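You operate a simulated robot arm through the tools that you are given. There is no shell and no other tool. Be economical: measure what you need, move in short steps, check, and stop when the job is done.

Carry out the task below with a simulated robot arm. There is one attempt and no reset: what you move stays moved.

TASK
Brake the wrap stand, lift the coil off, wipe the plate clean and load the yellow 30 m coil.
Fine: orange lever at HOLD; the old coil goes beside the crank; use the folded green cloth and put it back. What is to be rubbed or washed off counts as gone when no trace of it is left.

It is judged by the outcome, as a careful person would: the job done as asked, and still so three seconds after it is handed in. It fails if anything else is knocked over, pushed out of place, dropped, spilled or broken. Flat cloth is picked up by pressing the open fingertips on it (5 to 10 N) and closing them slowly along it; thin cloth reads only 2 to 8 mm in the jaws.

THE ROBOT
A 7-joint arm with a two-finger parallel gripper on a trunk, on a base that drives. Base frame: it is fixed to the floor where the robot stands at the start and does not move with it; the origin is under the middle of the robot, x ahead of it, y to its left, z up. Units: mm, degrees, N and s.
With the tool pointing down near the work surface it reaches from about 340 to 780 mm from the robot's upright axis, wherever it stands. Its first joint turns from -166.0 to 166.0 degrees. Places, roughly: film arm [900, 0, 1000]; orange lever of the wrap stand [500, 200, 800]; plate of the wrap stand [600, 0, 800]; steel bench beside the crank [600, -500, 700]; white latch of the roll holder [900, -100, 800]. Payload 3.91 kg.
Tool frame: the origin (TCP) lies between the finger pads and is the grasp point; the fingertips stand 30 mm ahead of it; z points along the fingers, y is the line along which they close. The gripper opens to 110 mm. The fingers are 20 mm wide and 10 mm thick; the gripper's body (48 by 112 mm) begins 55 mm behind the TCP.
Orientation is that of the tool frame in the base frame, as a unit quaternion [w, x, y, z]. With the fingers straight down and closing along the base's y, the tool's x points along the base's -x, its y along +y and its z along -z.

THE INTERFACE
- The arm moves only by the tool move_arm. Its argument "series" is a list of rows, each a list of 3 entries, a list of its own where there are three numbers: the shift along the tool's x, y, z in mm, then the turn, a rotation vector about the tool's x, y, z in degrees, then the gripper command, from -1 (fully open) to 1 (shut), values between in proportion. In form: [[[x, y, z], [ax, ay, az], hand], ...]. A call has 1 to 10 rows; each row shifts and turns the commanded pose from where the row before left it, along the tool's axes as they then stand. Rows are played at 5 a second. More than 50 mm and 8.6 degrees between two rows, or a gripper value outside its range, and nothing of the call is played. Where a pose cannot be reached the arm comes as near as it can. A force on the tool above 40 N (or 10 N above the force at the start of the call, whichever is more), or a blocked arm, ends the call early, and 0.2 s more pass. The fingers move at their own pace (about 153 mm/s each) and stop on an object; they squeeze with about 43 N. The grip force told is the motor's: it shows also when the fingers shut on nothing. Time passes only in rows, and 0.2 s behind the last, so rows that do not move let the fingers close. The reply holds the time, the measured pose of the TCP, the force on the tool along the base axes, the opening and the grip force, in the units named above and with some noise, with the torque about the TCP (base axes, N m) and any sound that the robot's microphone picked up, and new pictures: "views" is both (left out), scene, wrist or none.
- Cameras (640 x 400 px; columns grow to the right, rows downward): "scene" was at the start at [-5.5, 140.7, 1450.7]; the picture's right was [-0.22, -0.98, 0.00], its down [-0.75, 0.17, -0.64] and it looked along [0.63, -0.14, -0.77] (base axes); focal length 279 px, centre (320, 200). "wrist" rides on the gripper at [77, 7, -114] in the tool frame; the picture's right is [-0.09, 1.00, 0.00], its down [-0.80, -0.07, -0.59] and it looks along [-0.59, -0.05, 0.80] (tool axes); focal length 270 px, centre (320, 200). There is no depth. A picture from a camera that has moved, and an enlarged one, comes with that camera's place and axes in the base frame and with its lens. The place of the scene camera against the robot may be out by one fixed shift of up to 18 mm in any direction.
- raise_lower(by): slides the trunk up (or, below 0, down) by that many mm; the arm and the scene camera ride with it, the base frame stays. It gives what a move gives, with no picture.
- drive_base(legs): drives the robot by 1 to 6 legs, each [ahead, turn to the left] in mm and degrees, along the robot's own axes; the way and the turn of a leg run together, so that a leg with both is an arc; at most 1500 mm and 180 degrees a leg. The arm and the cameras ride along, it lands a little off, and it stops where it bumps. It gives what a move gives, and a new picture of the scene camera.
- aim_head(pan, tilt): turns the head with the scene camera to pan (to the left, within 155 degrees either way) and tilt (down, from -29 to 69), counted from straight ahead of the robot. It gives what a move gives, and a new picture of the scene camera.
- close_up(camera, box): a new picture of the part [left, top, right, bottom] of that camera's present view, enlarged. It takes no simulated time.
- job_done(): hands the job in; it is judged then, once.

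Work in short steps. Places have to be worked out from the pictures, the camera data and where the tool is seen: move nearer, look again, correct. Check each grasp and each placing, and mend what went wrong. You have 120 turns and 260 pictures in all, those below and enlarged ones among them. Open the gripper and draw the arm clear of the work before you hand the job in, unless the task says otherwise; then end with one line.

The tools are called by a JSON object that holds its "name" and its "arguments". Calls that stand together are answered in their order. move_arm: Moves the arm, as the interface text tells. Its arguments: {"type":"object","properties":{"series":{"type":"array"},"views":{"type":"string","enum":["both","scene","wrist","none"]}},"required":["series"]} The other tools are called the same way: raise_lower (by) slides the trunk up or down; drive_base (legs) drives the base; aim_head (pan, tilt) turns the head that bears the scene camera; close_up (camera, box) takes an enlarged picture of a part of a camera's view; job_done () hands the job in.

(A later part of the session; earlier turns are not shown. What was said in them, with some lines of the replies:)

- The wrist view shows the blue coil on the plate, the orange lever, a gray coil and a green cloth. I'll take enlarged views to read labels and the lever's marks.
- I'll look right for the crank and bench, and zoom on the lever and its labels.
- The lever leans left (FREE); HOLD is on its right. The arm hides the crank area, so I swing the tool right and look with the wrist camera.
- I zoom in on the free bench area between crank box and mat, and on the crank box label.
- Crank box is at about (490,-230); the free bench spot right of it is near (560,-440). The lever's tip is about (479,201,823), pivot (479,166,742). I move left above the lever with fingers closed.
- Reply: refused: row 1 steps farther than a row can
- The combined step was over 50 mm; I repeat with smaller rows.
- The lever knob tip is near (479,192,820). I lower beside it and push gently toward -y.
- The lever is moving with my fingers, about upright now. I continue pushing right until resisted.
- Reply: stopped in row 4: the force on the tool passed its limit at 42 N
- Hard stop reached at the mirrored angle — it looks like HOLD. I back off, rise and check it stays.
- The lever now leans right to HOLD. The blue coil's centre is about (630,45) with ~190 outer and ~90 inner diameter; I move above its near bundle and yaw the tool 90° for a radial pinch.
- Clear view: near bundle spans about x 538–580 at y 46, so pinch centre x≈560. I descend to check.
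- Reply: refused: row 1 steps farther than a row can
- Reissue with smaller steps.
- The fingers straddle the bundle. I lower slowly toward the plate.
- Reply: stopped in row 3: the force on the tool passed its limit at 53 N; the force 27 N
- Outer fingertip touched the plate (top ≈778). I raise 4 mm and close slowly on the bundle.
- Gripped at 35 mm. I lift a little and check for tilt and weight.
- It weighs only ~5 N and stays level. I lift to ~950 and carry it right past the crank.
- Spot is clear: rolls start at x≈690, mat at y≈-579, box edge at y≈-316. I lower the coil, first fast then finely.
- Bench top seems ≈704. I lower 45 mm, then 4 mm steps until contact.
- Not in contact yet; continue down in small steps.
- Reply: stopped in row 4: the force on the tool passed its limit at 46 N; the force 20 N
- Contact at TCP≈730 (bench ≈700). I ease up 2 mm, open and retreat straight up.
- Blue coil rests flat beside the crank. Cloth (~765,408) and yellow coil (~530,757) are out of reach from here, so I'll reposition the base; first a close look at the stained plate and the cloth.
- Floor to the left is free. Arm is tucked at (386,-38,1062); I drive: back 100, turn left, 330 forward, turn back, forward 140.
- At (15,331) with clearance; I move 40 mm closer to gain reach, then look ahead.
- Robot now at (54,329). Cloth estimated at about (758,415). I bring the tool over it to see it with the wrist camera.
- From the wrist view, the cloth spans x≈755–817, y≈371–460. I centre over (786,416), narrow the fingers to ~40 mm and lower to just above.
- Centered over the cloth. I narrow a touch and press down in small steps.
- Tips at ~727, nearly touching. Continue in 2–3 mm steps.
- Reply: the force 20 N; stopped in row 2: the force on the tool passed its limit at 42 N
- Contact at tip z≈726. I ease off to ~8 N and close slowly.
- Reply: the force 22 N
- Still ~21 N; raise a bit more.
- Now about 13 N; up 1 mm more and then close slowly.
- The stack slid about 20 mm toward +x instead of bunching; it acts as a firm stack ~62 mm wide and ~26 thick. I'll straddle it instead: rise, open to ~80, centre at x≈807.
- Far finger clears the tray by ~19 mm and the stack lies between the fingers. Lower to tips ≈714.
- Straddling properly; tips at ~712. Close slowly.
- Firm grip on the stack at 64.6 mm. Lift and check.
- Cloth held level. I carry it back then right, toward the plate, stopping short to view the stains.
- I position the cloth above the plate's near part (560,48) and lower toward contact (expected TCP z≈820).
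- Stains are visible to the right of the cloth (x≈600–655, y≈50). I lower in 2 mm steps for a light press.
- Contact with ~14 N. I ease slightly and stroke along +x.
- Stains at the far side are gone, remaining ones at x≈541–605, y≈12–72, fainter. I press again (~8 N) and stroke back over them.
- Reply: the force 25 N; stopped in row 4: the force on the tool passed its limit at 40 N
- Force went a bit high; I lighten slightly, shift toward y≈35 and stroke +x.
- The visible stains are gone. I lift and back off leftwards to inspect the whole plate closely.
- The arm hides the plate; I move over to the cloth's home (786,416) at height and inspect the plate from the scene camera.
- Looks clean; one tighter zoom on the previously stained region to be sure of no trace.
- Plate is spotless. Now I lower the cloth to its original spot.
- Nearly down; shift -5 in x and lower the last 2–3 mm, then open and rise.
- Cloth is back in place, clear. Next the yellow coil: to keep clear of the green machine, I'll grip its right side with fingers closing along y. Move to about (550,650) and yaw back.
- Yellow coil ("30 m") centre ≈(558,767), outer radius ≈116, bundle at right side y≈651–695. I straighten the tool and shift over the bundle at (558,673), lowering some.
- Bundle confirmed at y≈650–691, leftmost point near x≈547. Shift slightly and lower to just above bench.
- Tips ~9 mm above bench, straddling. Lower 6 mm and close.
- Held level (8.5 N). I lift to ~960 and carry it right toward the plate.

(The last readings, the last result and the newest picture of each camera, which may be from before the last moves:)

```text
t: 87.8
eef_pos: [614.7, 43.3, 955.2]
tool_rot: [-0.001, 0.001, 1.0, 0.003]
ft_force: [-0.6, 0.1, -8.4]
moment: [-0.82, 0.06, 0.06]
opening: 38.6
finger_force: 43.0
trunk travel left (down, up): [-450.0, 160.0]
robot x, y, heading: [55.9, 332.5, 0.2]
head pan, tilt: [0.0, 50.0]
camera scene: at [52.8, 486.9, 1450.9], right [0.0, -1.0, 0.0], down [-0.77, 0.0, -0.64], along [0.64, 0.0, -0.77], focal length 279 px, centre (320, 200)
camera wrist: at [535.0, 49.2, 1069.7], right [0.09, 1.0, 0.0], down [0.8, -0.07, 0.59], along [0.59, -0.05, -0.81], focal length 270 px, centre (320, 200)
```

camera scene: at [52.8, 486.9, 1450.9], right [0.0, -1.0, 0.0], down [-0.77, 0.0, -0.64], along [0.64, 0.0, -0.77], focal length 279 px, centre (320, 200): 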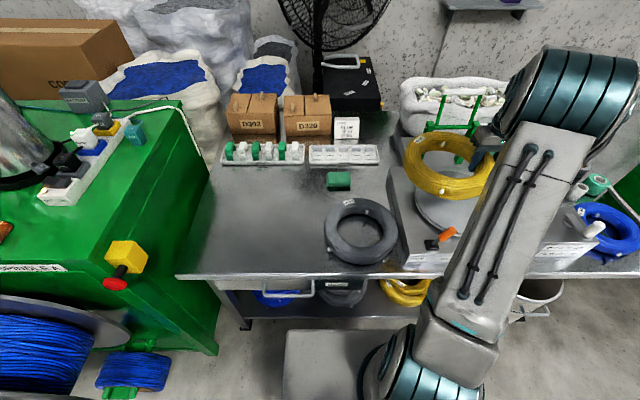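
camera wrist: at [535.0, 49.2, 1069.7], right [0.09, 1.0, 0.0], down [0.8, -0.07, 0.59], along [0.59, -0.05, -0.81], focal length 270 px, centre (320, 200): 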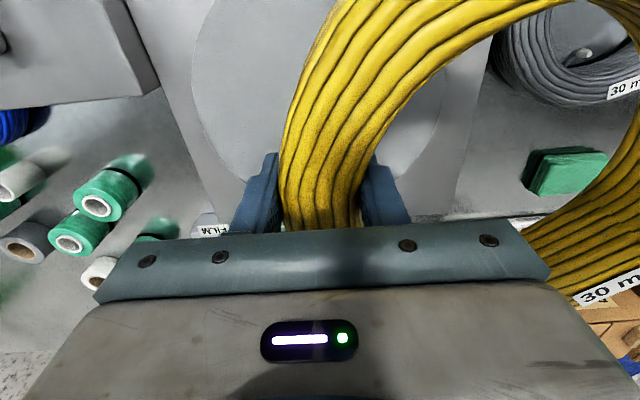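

Plate centre confirmed at y≈47. I move the remaining -91 in y, +11 in x, and lower to ~900.

{"name": "move_arm", "arguments": {"series": [[[-6, -46, 0], [0, 0, 0], 1], [[-5, -45, 0], [0, 0, 0], 1], [[0, 0, 48], [0, 0, 0], 1], [[0, 0, 42], [0, 0, 0], 1], [[0, 0, 0], [0, 0, 0], 1]], "views": "both"}}

{"name": "close_up", "arguments": {"camera": "scene", "box": [380, 110, 560, 270]}}

```text
t: 89.0
eef_pos: [623.9, -45.1, 865.3]
tool_rot: [0.0, -0.001, 1.0, 0.002]
ft_force: [-1.1, -0.7, -8.6]
moment: [-0.84, 0.03, -0.01]
opening: 38.5
finger_force: 42.8
trunk travel left (down, up): [-450.0, 160.0]
robot x, y, heading: [55.6, 333.9, 0.4]
head pan, tilt: [0.0, 50.0]
camera scene: at [52.6, 487.5, 1450.8], right [0.0, -1.0, 0.0], down [-0.77, 0.0, -0.64], along [0.64, 0.0, -0.77], focal length 279 px, centre (320, 200)
camera wrist: at [546.4, -39.7, 978.4], right [0.09, 1.0, 0.0], down [0.8, -0.07, 0.59], along [0.59, -0.05, -0.8], focal length 270 px, centre (320, 200)
```

scene: 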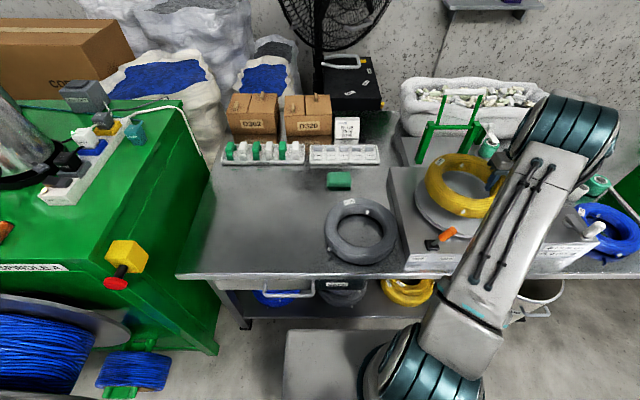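
wrist: 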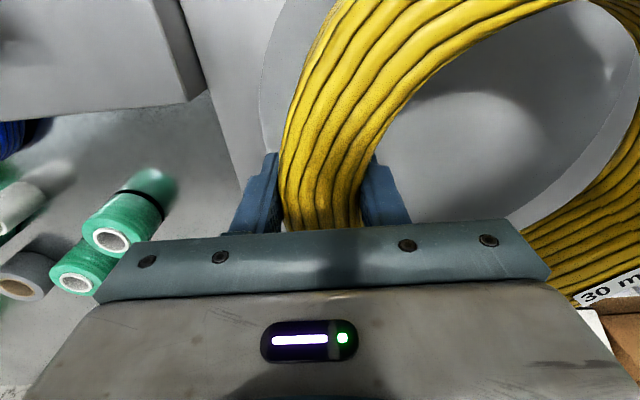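

```text
2.50 times, centred on (470, 190) of scene
camera zoom: at [52.6, 487.5, 1450.8], right [0.0, -1.0, 0.0], down [-0.77, 0.0, -0.64], along [0.64, 0.0, -0.77], focal length 698 px, centre (-55, 225)
```

zoom: 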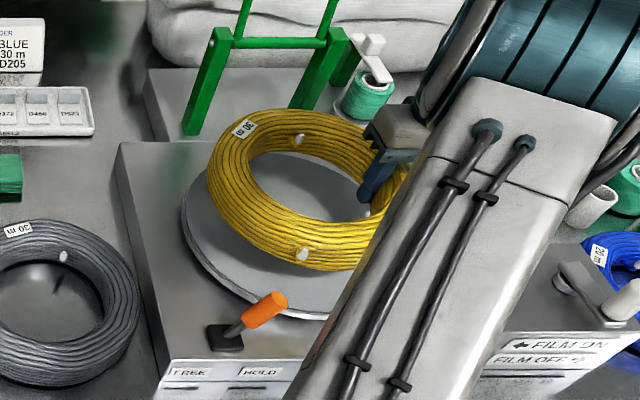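

Alignment looks plausible. Lower to ~10 mm above the plate and check.

{"name": "move_arm", "arguments": {"series": [[[0, 0, 30], [0, 0, 0], 1], [[0, 0, 15], [0, 0, 0], 1], [[0, 0, 0], [0, 0, 0], 1]], "views": "wrist"}}

{"name": "close_up", "arguments": {"camera": "scene", "box": [395, 130, 535, 260]}}

```text
t: 89.8
eef_pos: [623.8, -45.5, 820.4]
tool_rot: [0.0, 0.002, 1.0, 0.001]
ft_force: [0.0, 0.3, -8.5]
moment: [-0.8, 0.05, -0.02]
opening: 38.7
finger_force: 42.8
trunk travel left (down, up): [-450.0, 160.0]
robot x, y, heading: [54.1, 332.6, 0.5]
head pan, tilt: [0.0, 50.0]
camera wrist: at [546.4, -39.1, 934.2], right [0.09, 1.0, 0.0], down [0.8, -0.07, 0.59], along [0.59, -0.05, -0.8], focal length 270 px, centre (320, 200)
```

wrist: 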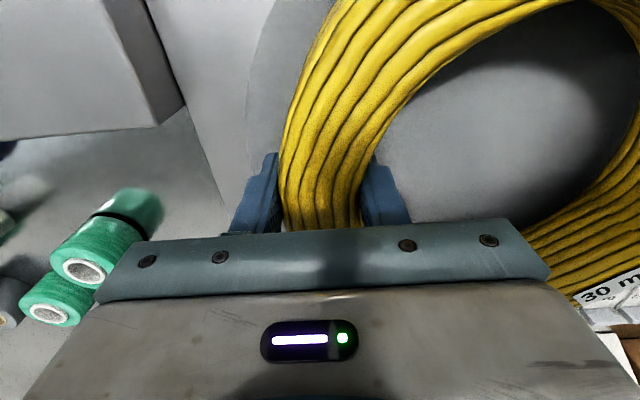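

```text
3.08 times, centred on (465, 195) of scene
camera zoom: at [52.5, 487.7, 1450.8], right [0.0, -1.0, 0.0], down [-0.77, 0.0, -0.64], along [0.64, 0.0, -0.77], focal length 858 px, centre (-126, 215)
```

zoom: 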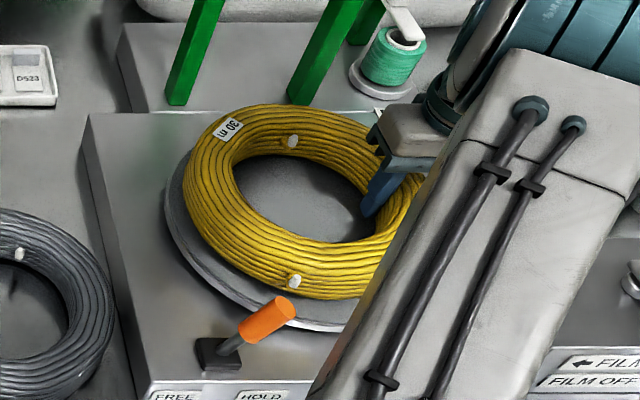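

Coil sits nearly concentric (≈11 mm left margin, ~18 front). I nudge -4 mm in x, -2 in y and lower to contact.

{"name": "move_arm", "arguments": {"series": [[[4, -2, 2], [0, 0, 0], 1], [[0, 0, 3], [0, 0, 0], 1], [[0, 0, 3], [0, 0, 0], 1], [[0, 0, 2], [0, 0, 0], 1], [[0, 0, 2], [0, 0, 0], 1]], "views": "none"}}

```text
t: 91.0
eef_pos: [620.4, -48.3, 809.3]
tool_rot: [0.001, 0.001, 1.0, 0.001]
ft_force: [0.2, 0.7, 6.5]
moment: [-0.08, 1.21, -0.09]
opening: 38.6
finger_force: 43.4
trunk travel left (down, up): [-450.0, 160.0]
robot x, y, heading: [57.8, 330.9, 0.3]
head pan, tilt: [0.0, 50.0]
```

In contact (weight off, +6 N). Open slowly and rise straight up.

{"name": "move_arm", "arguments": {"series": [[[0, 0, 0], [0, 0, 0], 0.1], [[0, 0, 0], [0, 0, 0], -0.3], [[0, 0, 0], [0, 0, 0], -0.4], [[0, 0, -30], [0, 0, 0], -0.4], [[0, 0, -45], [0, 0, 0], -0.4], [[0, 0, -45], [0, 0, 0], -0.4], [[0, 0, -45], [0, 0, 0], -0.4]], "views": "wrist"}}

```text
t: 92.6
eef_pos: [619.0, -48.5, 973.3]
tool_rot: [0.0, 0.001, 1.0, 0.002]
ft_force: [0.5, 0.8, -0.3]
moment: [-0.01, 0.01, -0.01]
opening: 77.0
finger_force: 0.1
trunk travel left (down, up): [-450.0, 160.0]
robot x, y, heading: [55.6, 330.9, 0.2]
head pan, tilt: [0.0, 50.0]
camera wrist: at [541.1, -41.8, 1087.5], right [0.09, 1.0, 0.0], down [0.8, -0.07, 0.59], along [0.59, -0.05, -0.8], focal length 270 px, centre (320, 200)
```

wrist: 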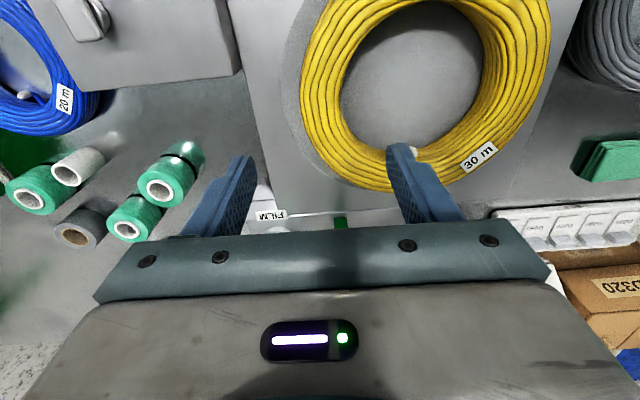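

Released. I move the tool back and over to view the coil's centering from near its axis.

{"name": "move_arm", "arguments": {"series": [[[45, 15, -8], [0, 0, 0], -0.4], [[45, 15, -8], [0, 0, 0], -0.4], [[45, 15, -8], [0, 0, 0], -0.4], [[0, 45, -8], [0, 0, 0], -0.4]], "views": "wrist"}}

```text
t: 93.6
eef_pos: [483.4, 43.6, 1004.9]
tool_rot: [0.001, 0.001, 1.0, 0.001]
ft_force: [-0.1, -0.3, 0.6]
moment: [0.03, 0.0, 0.0]
opening: 77.1
finger_force: 0.1
trunk travel left (down, up): [-450.0, 160.0]
robot x, y, heading: [55.4, 331.7, 0.4]
head pan, tilt: [0.0, 50.0]
camera wrist: at [405.8, 50.4, 1119.5], right [0.09, 1.0, 0.0], down [0.8, -0.07, 0.6], along [0.59, -0.05, -0.8], focal length 270 px, centre (320, 200)
```

wrist: 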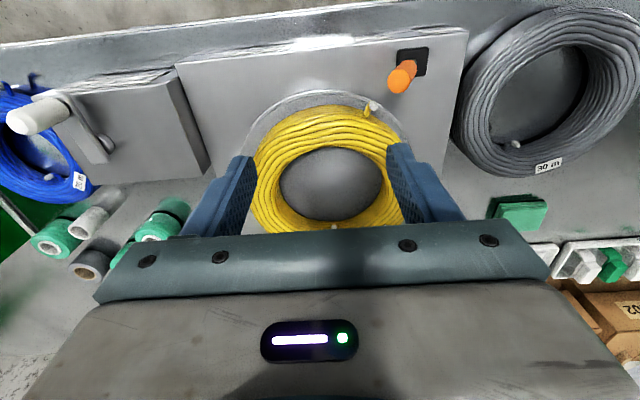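

Looks on the plate. I withdraw the arm well left and check everything with the scene camera.

{"name": "move_arm", "arguments": {"series": [[[10, 47, -5], [0, 0, 0], -0.4], [[10, 47, -5], [0, 0, 0], -0.4], [[10, 47, -5], [0, 0, 0], -0.4], [[10, 47, -5], [0, 0, 0], -0.4], [[10, 47, -5], [0, 0, 0], -0.4], [[0, 47, -5], [0, 0, 0], -0.4], [[0, 47, -5], [0, 0, 0], -0.4], [[0, 47, -5], [0, 0, 0], -0.4], [[0, 47, -5], [0, 0, 0], -0.4]], "views": "scene"}}

{"name": "close_up", "arguments": {"camera": "scene", "box": [395, 130, 535, 260]}}

```text
t: 95.6
eef_pos: [435.1, 467.0, 1051.3]
tool_rot: [0.0, 0.001, 1.0, 0.001]
ft_force: [0.6, -0.1, 0.3]
moment: [-0.01, -0.03, 0.02]
opening: 77.0
finger_force: 0.0
trunk travel left (down, up): [-450.0, 160.0]
robot x, y, heading: [55.8, 328.8, 0.3]
head pan, tilt: [0.0, 50.0]
camera scene: at [51.8, 488.6, 1450.7], right [0.0, -1.0, 0.0], down [-0.77, 0.0, -0.64], along [0.64, 0.0, -0.77], focal length 279 px, centre (320, 200)
```

scene: 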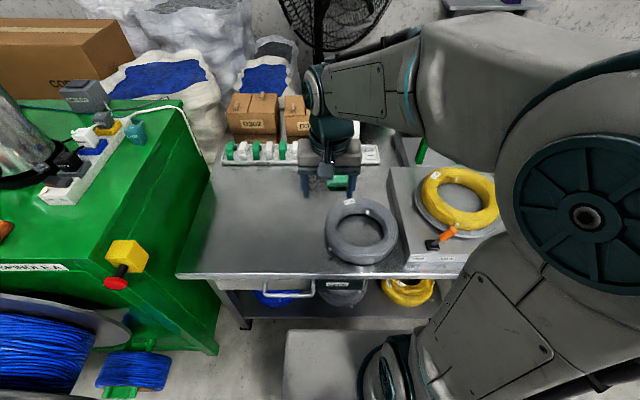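

```text
3.08 times, centred on (465, 195) of scene
camera zoom: at [51.8, 488.6, 1450.7], right [0.0, -1.0, 0.0], down [-0.77, 0.0, -0.64], along [0.64, 0.0, -0.77], focal length 858 px, centre (-126, 215)
```

zoom: 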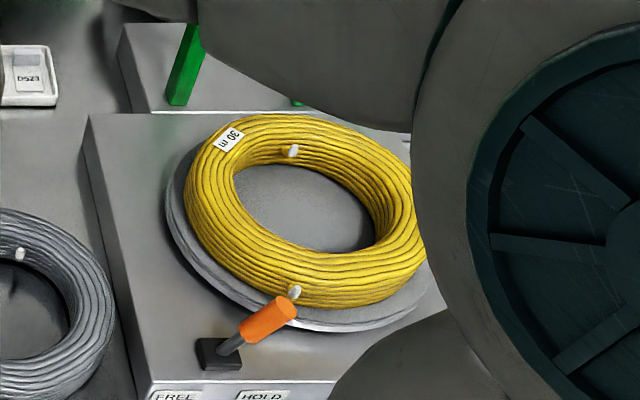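

The yellow 30 m coil sits on the clean plate, the lever is at HOLD, the blue coil is beside the crank and the cloth is back. The gripper is open and clear, so I hand the job in.

{"name": "job_done", "arguments": {}}

```text
The job is handed in.
```

I did every step and handed the job in: the orange lever is at HOLD, the blue coil is on the bench beside the crank, and the plate shows no trace of the marks. The green cloth is back in its place, and the yellow 30 m coil is on the plate.
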